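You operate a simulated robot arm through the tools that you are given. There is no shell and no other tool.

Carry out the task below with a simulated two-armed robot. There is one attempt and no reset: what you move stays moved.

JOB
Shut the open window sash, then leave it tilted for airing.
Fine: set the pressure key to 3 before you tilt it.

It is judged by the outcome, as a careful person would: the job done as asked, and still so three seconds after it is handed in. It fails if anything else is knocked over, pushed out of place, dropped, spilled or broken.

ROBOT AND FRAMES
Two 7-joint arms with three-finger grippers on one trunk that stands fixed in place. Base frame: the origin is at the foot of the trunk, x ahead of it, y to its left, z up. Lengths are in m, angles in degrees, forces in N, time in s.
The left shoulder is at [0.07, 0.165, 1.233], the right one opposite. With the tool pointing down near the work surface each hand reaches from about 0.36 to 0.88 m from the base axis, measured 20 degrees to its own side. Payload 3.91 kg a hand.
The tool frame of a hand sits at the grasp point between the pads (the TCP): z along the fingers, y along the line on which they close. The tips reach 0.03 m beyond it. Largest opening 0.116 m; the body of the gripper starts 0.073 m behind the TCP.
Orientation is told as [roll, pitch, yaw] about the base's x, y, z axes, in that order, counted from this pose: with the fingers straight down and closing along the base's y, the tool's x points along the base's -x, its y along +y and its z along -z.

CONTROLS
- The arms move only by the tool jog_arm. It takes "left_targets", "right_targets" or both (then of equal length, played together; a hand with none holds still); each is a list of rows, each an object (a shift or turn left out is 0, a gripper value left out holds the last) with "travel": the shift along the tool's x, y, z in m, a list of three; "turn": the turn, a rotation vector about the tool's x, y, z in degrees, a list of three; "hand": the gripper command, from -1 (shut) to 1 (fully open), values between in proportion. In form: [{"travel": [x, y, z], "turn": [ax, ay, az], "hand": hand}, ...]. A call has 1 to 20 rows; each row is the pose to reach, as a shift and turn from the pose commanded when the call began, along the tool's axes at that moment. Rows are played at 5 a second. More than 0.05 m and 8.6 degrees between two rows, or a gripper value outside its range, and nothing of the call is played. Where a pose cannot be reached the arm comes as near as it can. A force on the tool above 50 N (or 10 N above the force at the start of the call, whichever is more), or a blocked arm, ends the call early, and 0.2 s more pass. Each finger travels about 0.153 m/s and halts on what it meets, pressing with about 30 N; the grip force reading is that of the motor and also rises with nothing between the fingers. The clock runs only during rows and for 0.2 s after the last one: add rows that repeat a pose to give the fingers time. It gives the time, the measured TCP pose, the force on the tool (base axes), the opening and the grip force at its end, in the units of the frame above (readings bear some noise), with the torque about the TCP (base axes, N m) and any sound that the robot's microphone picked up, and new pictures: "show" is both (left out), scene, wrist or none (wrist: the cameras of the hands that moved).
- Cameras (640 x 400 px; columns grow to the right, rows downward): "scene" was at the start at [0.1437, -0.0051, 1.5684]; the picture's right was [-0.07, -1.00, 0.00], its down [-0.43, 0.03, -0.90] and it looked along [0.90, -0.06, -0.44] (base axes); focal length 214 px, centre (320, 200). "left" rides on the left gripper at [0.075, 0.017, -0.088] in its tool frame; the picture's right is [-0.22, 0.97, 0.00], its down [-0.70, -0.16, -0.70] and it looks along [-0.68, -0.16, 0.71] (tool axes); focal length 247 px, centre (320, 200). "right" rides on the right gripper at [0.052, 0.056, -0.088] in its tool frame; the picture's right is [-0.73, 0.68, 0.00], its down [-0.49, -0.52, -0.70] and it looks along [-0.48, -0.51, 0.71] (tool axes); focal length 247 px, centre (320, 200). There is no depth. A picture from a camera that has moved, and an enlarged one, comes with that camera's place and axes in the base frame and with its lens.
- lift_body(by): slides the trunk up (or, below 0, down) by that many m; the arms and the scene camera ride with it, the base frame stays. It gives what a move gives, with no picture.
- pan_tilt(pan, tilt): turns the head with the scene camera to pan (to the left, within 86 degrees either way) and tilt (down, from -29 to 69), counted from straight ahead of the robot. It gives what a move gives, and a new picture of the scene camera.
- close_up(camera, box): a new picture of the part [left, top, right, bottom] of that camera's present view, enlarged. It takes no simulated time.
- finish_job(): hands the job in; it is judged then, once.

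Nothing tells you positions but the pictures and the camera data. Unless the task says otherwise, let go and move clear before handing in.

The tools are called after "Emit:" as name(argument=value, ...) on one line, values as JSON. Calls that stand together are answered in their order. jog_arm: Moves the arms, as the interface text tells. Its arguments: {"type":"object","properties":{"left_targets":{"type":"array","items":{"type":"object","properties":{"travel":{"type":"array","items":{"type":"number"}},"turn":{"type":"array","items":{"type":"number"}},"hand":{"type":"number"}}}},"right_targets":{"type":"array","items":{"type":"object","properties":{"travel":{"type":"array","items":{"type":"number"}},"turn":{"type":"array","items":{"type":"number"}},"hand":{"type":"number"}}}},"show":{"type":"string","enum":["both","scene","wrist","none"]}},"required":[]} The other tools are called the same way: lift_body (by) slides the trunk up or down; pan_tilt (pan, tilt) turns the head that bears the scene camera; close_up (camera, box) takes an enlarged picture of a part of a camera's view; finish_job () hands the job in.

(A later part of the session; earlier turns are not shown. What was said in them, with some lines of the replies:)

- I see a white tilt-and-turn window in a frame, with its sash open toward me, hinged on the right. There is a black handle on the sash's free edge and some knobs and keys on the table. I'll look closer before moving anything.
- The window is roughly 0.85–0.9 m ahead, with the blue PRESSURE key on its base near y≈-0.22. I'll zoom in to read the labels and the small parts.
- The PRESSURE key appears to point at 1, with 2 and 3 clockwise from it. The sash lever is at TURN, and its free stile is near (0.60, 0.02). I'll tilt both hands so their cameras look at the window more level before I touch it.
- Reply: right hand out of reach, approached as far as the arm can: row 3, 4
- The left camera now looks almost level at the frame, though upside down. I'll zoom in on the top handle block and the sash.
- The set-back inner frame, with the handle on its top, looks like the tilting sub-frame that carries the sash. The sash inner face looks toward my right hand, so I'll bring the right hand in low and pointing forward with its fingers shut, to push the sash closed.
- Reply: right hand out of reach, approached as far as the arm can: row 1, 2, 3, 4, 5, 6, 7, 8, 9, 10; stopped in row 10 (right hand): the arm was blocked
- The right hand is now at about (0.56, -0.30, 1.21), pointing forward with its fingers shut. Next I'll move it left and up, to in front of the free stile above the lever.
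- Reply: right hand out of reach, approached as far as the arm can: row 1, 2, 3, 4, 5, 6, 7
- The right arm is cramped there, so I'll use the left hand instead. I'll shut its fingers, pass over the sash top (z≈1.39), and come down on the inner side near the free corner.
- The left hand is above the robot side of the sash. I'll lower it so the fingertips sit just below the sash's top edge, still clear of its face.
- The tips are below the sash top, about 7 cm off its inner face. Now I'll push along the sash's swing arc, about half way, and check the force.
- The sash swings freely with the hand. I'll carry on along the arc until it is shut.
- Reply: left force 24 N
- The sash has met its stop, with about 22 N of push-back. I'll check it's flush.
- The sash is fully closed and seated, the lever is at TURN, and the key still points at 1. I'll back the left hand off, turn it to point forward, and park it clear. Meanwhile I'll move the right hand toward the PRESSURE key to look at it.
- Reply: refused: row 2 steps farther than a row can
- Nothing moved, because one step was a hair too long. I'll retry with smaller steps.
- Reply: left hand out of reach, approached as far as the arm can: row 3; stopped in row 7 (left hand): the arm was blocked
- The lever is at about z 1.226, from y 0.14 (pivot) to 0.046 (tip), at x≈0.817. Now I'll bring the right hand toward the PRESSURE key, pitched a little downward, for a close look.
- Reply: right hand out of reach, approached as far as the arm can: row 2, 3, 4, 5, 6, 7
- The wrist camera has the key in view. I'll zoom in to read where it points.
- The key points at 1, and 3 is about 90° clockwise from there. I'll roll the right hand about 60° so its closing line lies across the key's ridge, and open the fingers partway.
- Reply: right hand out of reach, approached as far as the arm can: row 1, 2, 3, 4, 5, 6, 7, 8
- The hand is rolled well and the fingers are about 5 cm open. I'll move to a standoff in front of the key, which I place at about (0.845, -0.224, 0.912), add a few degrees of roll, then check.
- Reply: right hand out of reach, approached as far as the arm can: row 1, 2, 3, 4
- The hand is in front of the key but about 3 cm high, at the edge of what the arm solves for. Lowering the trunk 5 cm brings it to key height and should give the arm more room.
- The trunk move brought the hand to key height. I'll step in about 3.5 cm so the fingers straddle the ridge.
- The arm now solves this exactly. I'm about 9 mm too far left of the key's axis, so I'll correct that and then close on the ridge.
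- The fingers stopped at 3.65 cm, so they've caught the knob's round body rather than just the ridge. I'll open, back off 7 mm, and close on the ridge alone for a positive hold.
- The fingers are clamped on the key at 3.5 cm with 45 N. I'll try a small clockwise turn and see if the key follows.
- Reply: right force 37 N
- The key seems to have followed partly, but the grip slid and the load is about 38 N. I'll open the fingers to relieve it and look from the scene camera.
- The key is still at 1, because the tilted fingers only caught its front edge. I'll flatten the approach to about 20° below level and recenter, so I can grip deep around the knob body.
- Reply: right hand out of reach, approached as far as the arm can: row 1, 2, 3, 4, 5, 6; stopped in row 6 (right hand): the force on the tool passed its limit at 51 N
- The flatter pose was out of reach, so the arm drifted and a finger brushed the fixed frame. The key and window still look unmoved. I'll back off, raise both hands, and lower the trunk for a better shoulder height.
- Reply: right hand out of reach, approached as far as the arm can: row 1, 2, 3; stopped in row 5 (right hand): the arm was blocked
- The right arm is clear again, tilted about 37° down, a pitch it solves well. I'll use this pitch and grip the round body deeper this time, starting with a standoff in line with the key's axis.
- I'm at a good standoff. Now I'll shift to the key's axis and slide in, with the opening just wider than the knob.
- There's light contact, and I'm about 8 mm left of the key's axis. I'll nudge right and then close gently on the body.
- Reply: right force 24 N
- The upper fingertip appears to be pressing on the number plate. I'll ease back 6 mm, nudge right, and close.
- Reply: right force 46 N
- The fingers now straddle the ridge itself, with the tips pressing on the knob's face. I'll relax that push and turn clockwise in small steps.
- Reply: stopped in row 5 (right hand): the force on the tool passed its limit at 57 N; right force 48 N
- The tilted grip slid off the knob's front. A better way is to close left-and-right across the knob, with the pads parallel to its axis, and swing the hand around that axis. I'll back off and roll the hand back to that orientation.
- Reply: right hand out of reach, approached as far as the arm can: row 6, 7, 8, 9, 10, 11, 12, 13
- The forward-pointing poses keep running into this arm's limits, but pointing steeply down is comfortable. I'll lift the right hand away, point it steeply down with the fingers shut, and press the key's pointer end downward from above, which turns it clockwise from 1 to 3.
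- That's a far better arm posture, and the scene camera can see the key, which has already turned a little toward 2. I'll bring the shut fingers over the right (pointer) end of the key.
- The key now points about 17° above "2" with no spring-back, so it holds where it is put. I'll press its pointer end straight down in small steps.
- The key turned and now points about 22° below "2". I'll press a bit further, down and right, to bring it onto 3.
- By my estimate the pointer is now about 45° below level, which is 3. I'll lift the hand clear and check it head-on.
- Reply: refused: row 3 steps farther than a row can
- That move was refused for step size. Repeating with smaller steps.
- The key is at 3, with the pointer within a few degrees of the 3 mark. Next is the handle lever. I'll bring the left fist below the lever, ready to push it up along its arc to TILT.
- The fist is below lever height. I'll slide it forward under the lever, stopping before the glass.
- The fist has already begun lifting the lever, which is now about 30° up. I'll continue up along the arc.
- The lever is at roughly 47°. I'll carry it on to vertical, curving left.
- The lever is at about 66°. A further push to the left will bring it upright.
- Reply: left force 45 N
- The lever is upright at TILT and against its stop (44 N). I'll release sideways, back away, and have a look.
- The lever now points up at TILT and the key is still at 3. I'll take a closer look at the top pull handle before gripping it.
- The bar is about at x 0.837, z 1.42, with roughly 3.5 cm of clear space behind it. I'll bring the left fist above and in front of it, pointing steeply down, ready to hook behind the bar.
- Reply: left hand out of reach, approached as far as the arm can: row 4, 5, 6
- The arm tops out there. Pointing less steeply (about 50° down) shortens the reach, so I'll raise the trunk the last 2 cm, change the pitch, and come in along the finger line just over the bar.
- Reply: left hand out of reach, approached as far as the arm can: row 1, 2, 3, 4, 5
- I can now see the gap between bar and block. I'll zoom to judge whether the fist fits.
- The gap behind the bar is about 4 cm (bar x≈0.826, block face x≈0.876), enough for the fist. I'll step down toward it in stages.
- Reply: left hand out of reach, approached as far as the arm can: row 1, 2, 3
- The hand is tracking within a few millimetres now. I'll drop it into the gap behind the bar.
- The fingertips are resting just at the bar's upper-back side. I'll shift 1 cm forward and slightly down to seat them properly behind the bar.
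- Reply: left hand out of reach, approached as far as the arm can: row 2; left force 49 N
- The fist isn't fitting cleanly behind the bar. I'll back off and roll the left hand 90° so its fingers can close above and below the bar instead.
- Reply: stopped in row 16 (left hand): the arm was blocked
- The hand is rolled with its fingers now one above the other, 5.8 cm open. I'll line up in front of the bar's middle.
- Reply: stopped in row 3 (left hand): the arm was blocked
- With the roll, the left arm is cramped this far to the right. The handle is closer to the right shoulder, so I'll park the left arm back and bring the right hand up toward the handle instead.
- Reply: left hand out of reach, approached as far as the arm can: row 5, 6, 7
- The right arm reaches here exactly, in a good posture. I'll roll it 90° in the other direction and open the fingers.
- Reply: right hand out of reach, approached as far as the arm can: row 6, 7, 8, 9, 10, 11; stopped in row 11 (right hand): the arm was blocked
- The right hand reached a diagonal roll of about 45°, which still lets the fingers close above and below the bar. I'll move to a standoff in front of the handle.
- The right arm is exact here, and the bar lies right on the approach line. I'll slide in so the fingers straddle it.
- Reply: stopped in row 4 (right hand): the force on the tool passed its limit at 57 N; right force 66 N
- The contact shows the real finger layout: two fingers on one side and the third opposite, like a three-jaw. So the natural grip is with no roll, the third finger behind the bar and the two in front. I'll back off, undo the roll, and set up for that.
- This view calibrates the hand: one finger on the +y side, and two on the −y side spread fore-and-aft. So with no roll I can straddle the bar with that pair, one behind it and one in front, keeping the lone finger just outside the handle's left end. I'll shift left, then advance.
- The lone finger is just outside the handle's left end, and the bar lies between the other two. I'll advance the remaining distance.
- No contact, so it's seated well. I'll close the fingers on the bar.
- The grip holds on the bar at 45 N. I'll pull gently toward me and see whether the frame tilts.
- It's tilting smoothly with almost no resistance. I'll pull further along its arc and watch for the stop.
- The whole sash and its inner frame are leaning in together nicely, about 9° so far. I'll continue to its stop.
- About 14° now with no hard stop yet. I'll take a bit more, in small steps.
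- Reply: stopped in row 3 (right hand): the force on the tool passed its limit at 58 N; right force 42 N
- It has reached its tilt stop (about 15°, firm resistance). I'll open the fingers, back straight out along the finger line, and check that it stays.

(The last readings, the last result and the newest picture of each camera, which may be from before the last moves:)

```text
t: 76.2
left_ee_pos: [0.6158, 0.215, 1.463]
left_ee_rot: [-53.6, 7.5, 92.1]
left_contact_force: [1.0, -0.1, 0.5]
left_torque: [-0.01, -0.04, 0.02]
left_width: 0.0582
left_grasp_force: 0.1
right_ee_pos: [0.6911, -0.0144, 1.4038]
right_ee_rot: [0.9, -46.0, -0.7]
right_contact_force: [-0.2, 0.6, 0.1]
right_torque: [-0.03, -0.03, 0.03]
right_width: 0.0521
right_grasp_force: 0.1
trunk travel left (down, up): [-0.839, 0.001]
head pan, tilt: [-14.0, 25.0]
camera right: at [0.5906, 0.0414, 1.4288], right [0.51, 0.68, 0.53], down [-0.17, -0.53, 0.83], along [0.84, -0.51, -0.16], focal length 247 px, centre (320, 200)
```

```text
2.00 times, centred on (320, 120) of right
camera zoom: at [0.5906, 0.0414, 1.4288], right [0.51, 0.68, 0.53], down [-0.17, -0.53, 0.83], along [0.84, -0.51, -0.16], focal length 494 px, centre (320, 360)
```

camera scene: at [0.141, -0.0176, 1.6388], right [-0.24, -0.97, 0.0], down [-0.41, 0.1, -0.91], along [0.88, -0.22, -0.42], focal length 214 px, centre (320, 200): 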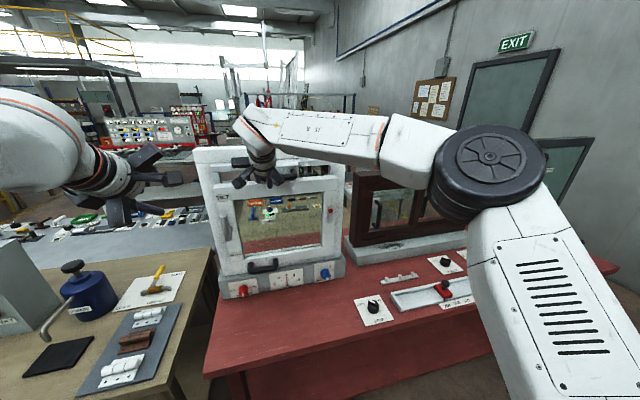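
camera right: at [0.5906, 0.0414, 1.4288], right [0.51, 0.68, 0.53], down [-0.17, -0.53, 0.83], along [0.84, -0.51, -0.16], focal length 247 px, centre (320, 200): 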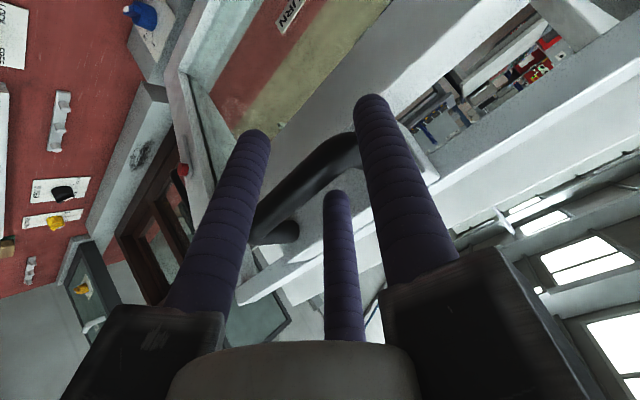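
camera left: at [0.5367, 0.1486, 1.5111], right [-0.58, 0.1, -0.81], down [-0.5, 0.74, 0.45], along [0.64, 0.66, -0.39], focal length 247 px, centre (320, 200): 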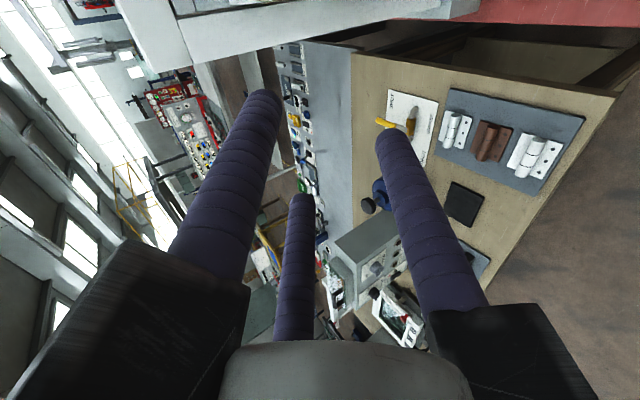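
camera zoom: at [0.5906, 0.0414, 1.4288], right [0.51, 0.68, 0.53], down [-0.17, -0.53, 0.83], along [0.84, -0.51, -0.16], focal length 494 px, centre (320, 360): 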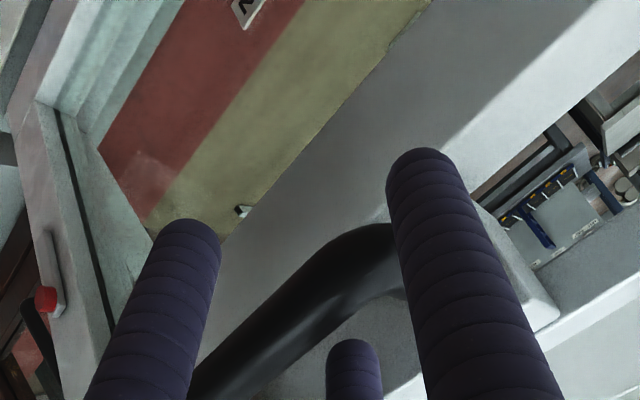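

The fingers are free of the bar. I'll back straight out.

Emit:
jog_arm(right_targets=[{"travel": [0, 0, -0.03], "hand": -0.1}, {"travel": [0, 0, -0.06], "hand": -0.1}, {"travel": [0.01, -0.02, -0.09], "hand": -0.1}, {"travel": [0.03, -0.06, -0.1], "hand": -0.1}, {"travel": [0.05, -0.1, -0.1], "hand": -0.1}, {"travel": [0.065, -0.145, -0.095], "hand": -0.1}, {"travel": [0.08, -0.19, -0.09], "hand": -0.1}])

Emit:
close_up(camera="scene", box=[180, 110, 360, 300])

Emit:
close_up(camera="scene", box=[225, 255, 350, 305])

```text
t: 77.8
left_ee_pos: [0.6166, 0.212, 1.4651]
left_ee_rot: [-53.6, 7.5, 92.2]
left_contact_force: [0.7, -0.5, -0.9]
left_torque: [0.03, 0.0, 0.01]
left_width: 0.058
left_grasp_force: 0.0
right_ee_pos: [0.5704, -0.2071, 1.4068]
right_ee_rot: [1.1, -46.0, -0.7]
right_contact_force: [0.8, -1.0, -0.1]
right_torque: [0.02, -0.02, 0.06]
right_width: 0.0523
right_grasp_force: 0.0
trunk travel left (down, up): [-0.839, 0.001]
head pan, tilt: [-14.0, 25.0]
camera scene: at [0.1405, -0.0254, 1.6387], right [-0.24, -0.97, 0.0], down [-0.41, 0.1, -0.91], along [0.88, -0.22, -0.42], focal length 214 px, centre (320, 200)
camera right: at [0.4695, -0.1516, 1.4319], right [0.51, 0.67, 0.54], down [-0.17, -0.53, 0.83], along [0.85, -0.51, -0.16], focal length 247 px, centre (320, 200)
```

scene: 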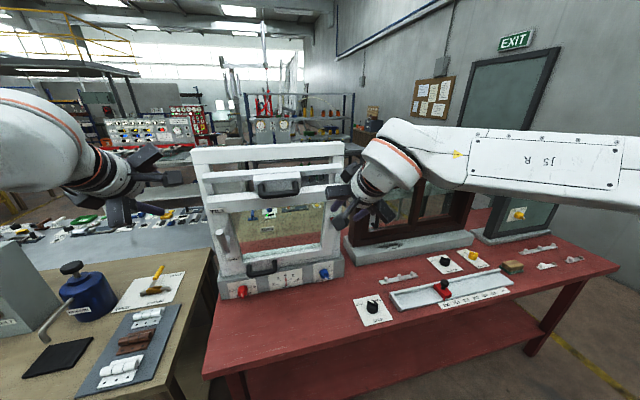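
right: 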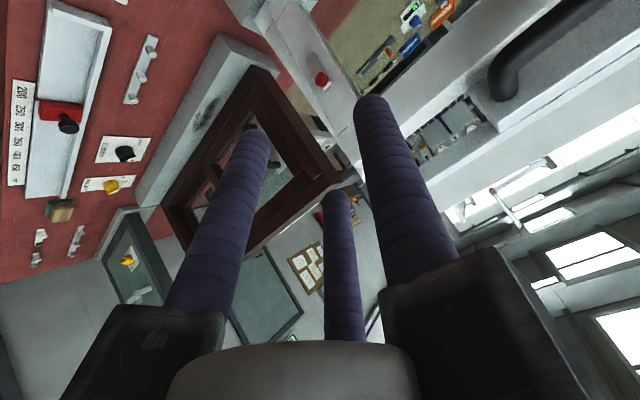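

```text
2.11 times, centred on (270, 205) of scene
camera zoom: at [0.1405, -0.0254, 1.6387], right [-0.24, -0.97, 0.0], down [-0.41, 0.1, -0.91], along [0.88, -0.22, -0.42], focal length 452 px, centre (425, 190)
```

zoom: 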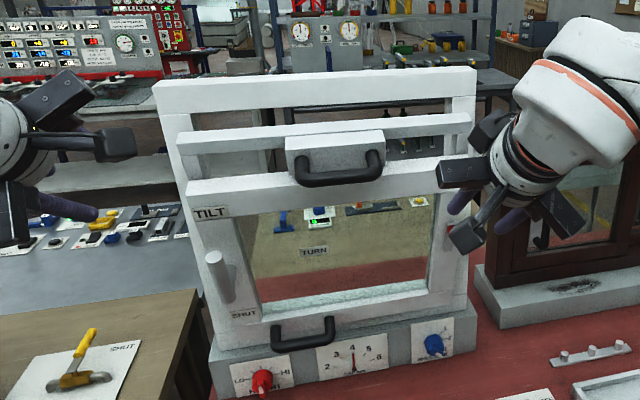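

```text
5.12 times, centred on (288, 280) of scene
camera zoom: at [0.1405, -0.0254, 1.6387], right [-0.24, -0.97, 0.0], down [-0.41, 0.1, -0.91], along [0.88, -0.22, -0.42], focal length 1098 px, centre (486, -210)
```

zoom: 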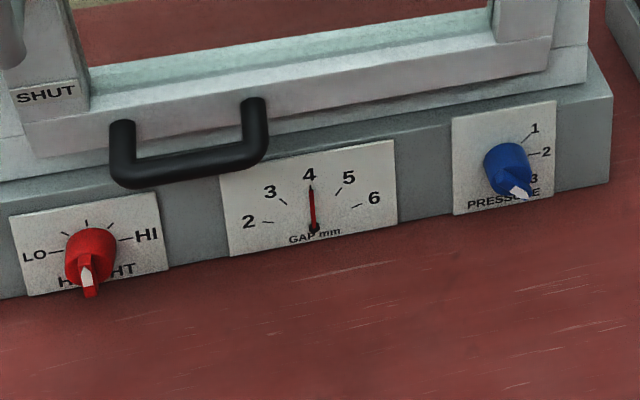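

The window is tilted with the lever at TILT and the key at 3, and both hands are clear. I'll move the right hand a little further off, wait a couple of seconds, and check that everything stays put.

Emit:
jog_arm(right_targets=[{"travel": [0.02, -0.03, 0], "hand": -0.1}, {"travel": [0.04, -0.06, 0], "hand": -0.1}, {"travel": [0.04, -0.1, 0], "hand": -0.1}, {"travel": [0.04, -0.1, 0]}, {"travel": [0.04, -0.1, 0]}, {"travel": [0.04, -0.1, 0]}, {"travel": [0.04, -0.1, 0]}, {"travel": [0.04, -0.1, 0]}, {"travel": [0.04, -0.1, 0]}, {"travel": [0.04, -0.1, 0]}, {"travel": [0.04, -0.1, 0]}, {"travel": [0.04, -0.1, 0]}, {"travel": [0.04, -0.1, 0]}, {"travel": [0.04, -0.1, 0]}], show="scene")

Emit:
close_up(camera="scene", box=[180, 110, 360, 300])

Emit:
close_up(camera="scene", box=[305, 250, 350, 285])

```text
t: 80.8
left_ee_pos: [0.6165, 0.2151, 1.4631]
left_ee_rot: [-53.5, 7.6, 92.3]
left_contact_force: [0.1, -0.9, 0.7]
left_torque: [0.0, 0.01, -0.02]
left_width: 0.0579
left_grasp_force: 0.1
right_ee_pos: [0.5439, -0.3017, 1.3765]
right_ee_rot: [0.8, -46.0, -0.6]
right_contact_force: [0.0, -0.9, -0.2]
right_torque: [-0.02, 0.02, 0.0]
right_width: 0.0522
right_grasp_force: 0.1
trunk travel left (down, up): [-0.839, 0.001]
head pan, tilt: [-14.0, 25.0]
camera scene: at [0.1412, -0.0214, 1.6387], right [-0.24, -0.97, 0.0], down [-0.41, 0.1, -0.91], along [0.88, -0.22, -0.42], focal length 214 px, centre (320, 200)
```

scene: 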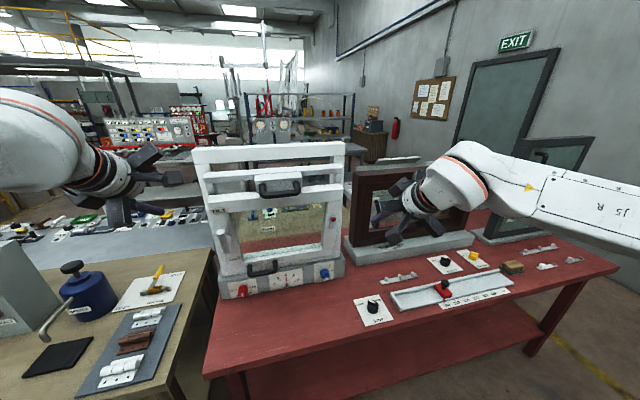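

```text
2.11 times, centred on (270, 205) of scene
camera zoom: at [0.1412, -0.0214, 1.6387], right [-0.24, -0.97, 0.0], down [-0.41, 0.1, -0.91], along [0.88, -0.22, -0.42], focal length 452 px, centre (425, 190)
```

zoom: 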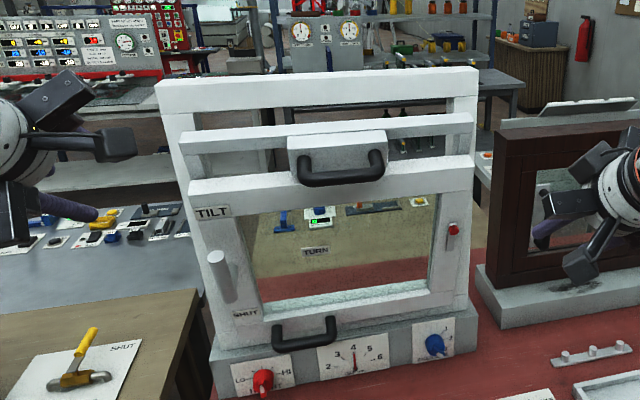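

```text
11.43 times, centred on (328, 268) of scene
camera zoom: at [0.1412, -0.0214, 1.6387], right [-0.24, -0.97, 0.0], down [-0.41, 0.1, -0.91], along [0.88, -0.22, -0.42], focal length 2451 px, centre (234, -571)
```

zoom: 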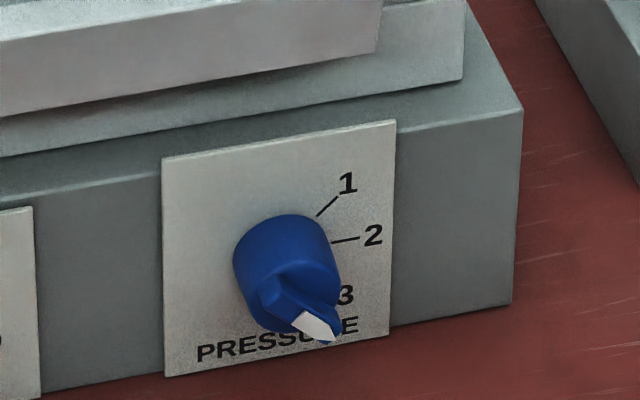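

Everything has held still. The sash went fully shut first, the key was set to 3, and then it was tilted; it now rests on its tilt stop with the lever at TILT, and both hands are clear. I'm handing in.

Emit:
finish_job()

```text
The job is handed in.
```

The window sash is shut and left tilted for airing, and the pressure key was at 3 before I tilted it. I've handed the job in.

- **Shutting:** I pushed the open sash closed until it met its stop.
- **Pressure key:** I turned it from 1 to 3. The pointer is within a few degrees of the 3 mark and stayed there.
- **Tilting:** I turned the lever up to TILT and pulled the top handle until the frame reached its stop, at about 15°. It hadn't moved a few seconds after I let go.

While lining up on the key and the top handle, the gripper bumped the window's fixed frame and the handle a few times, at up to about 65 N. I saw nothing moved, knocked over or damaged in the pictures afterwards. Both hands are clear of the window.
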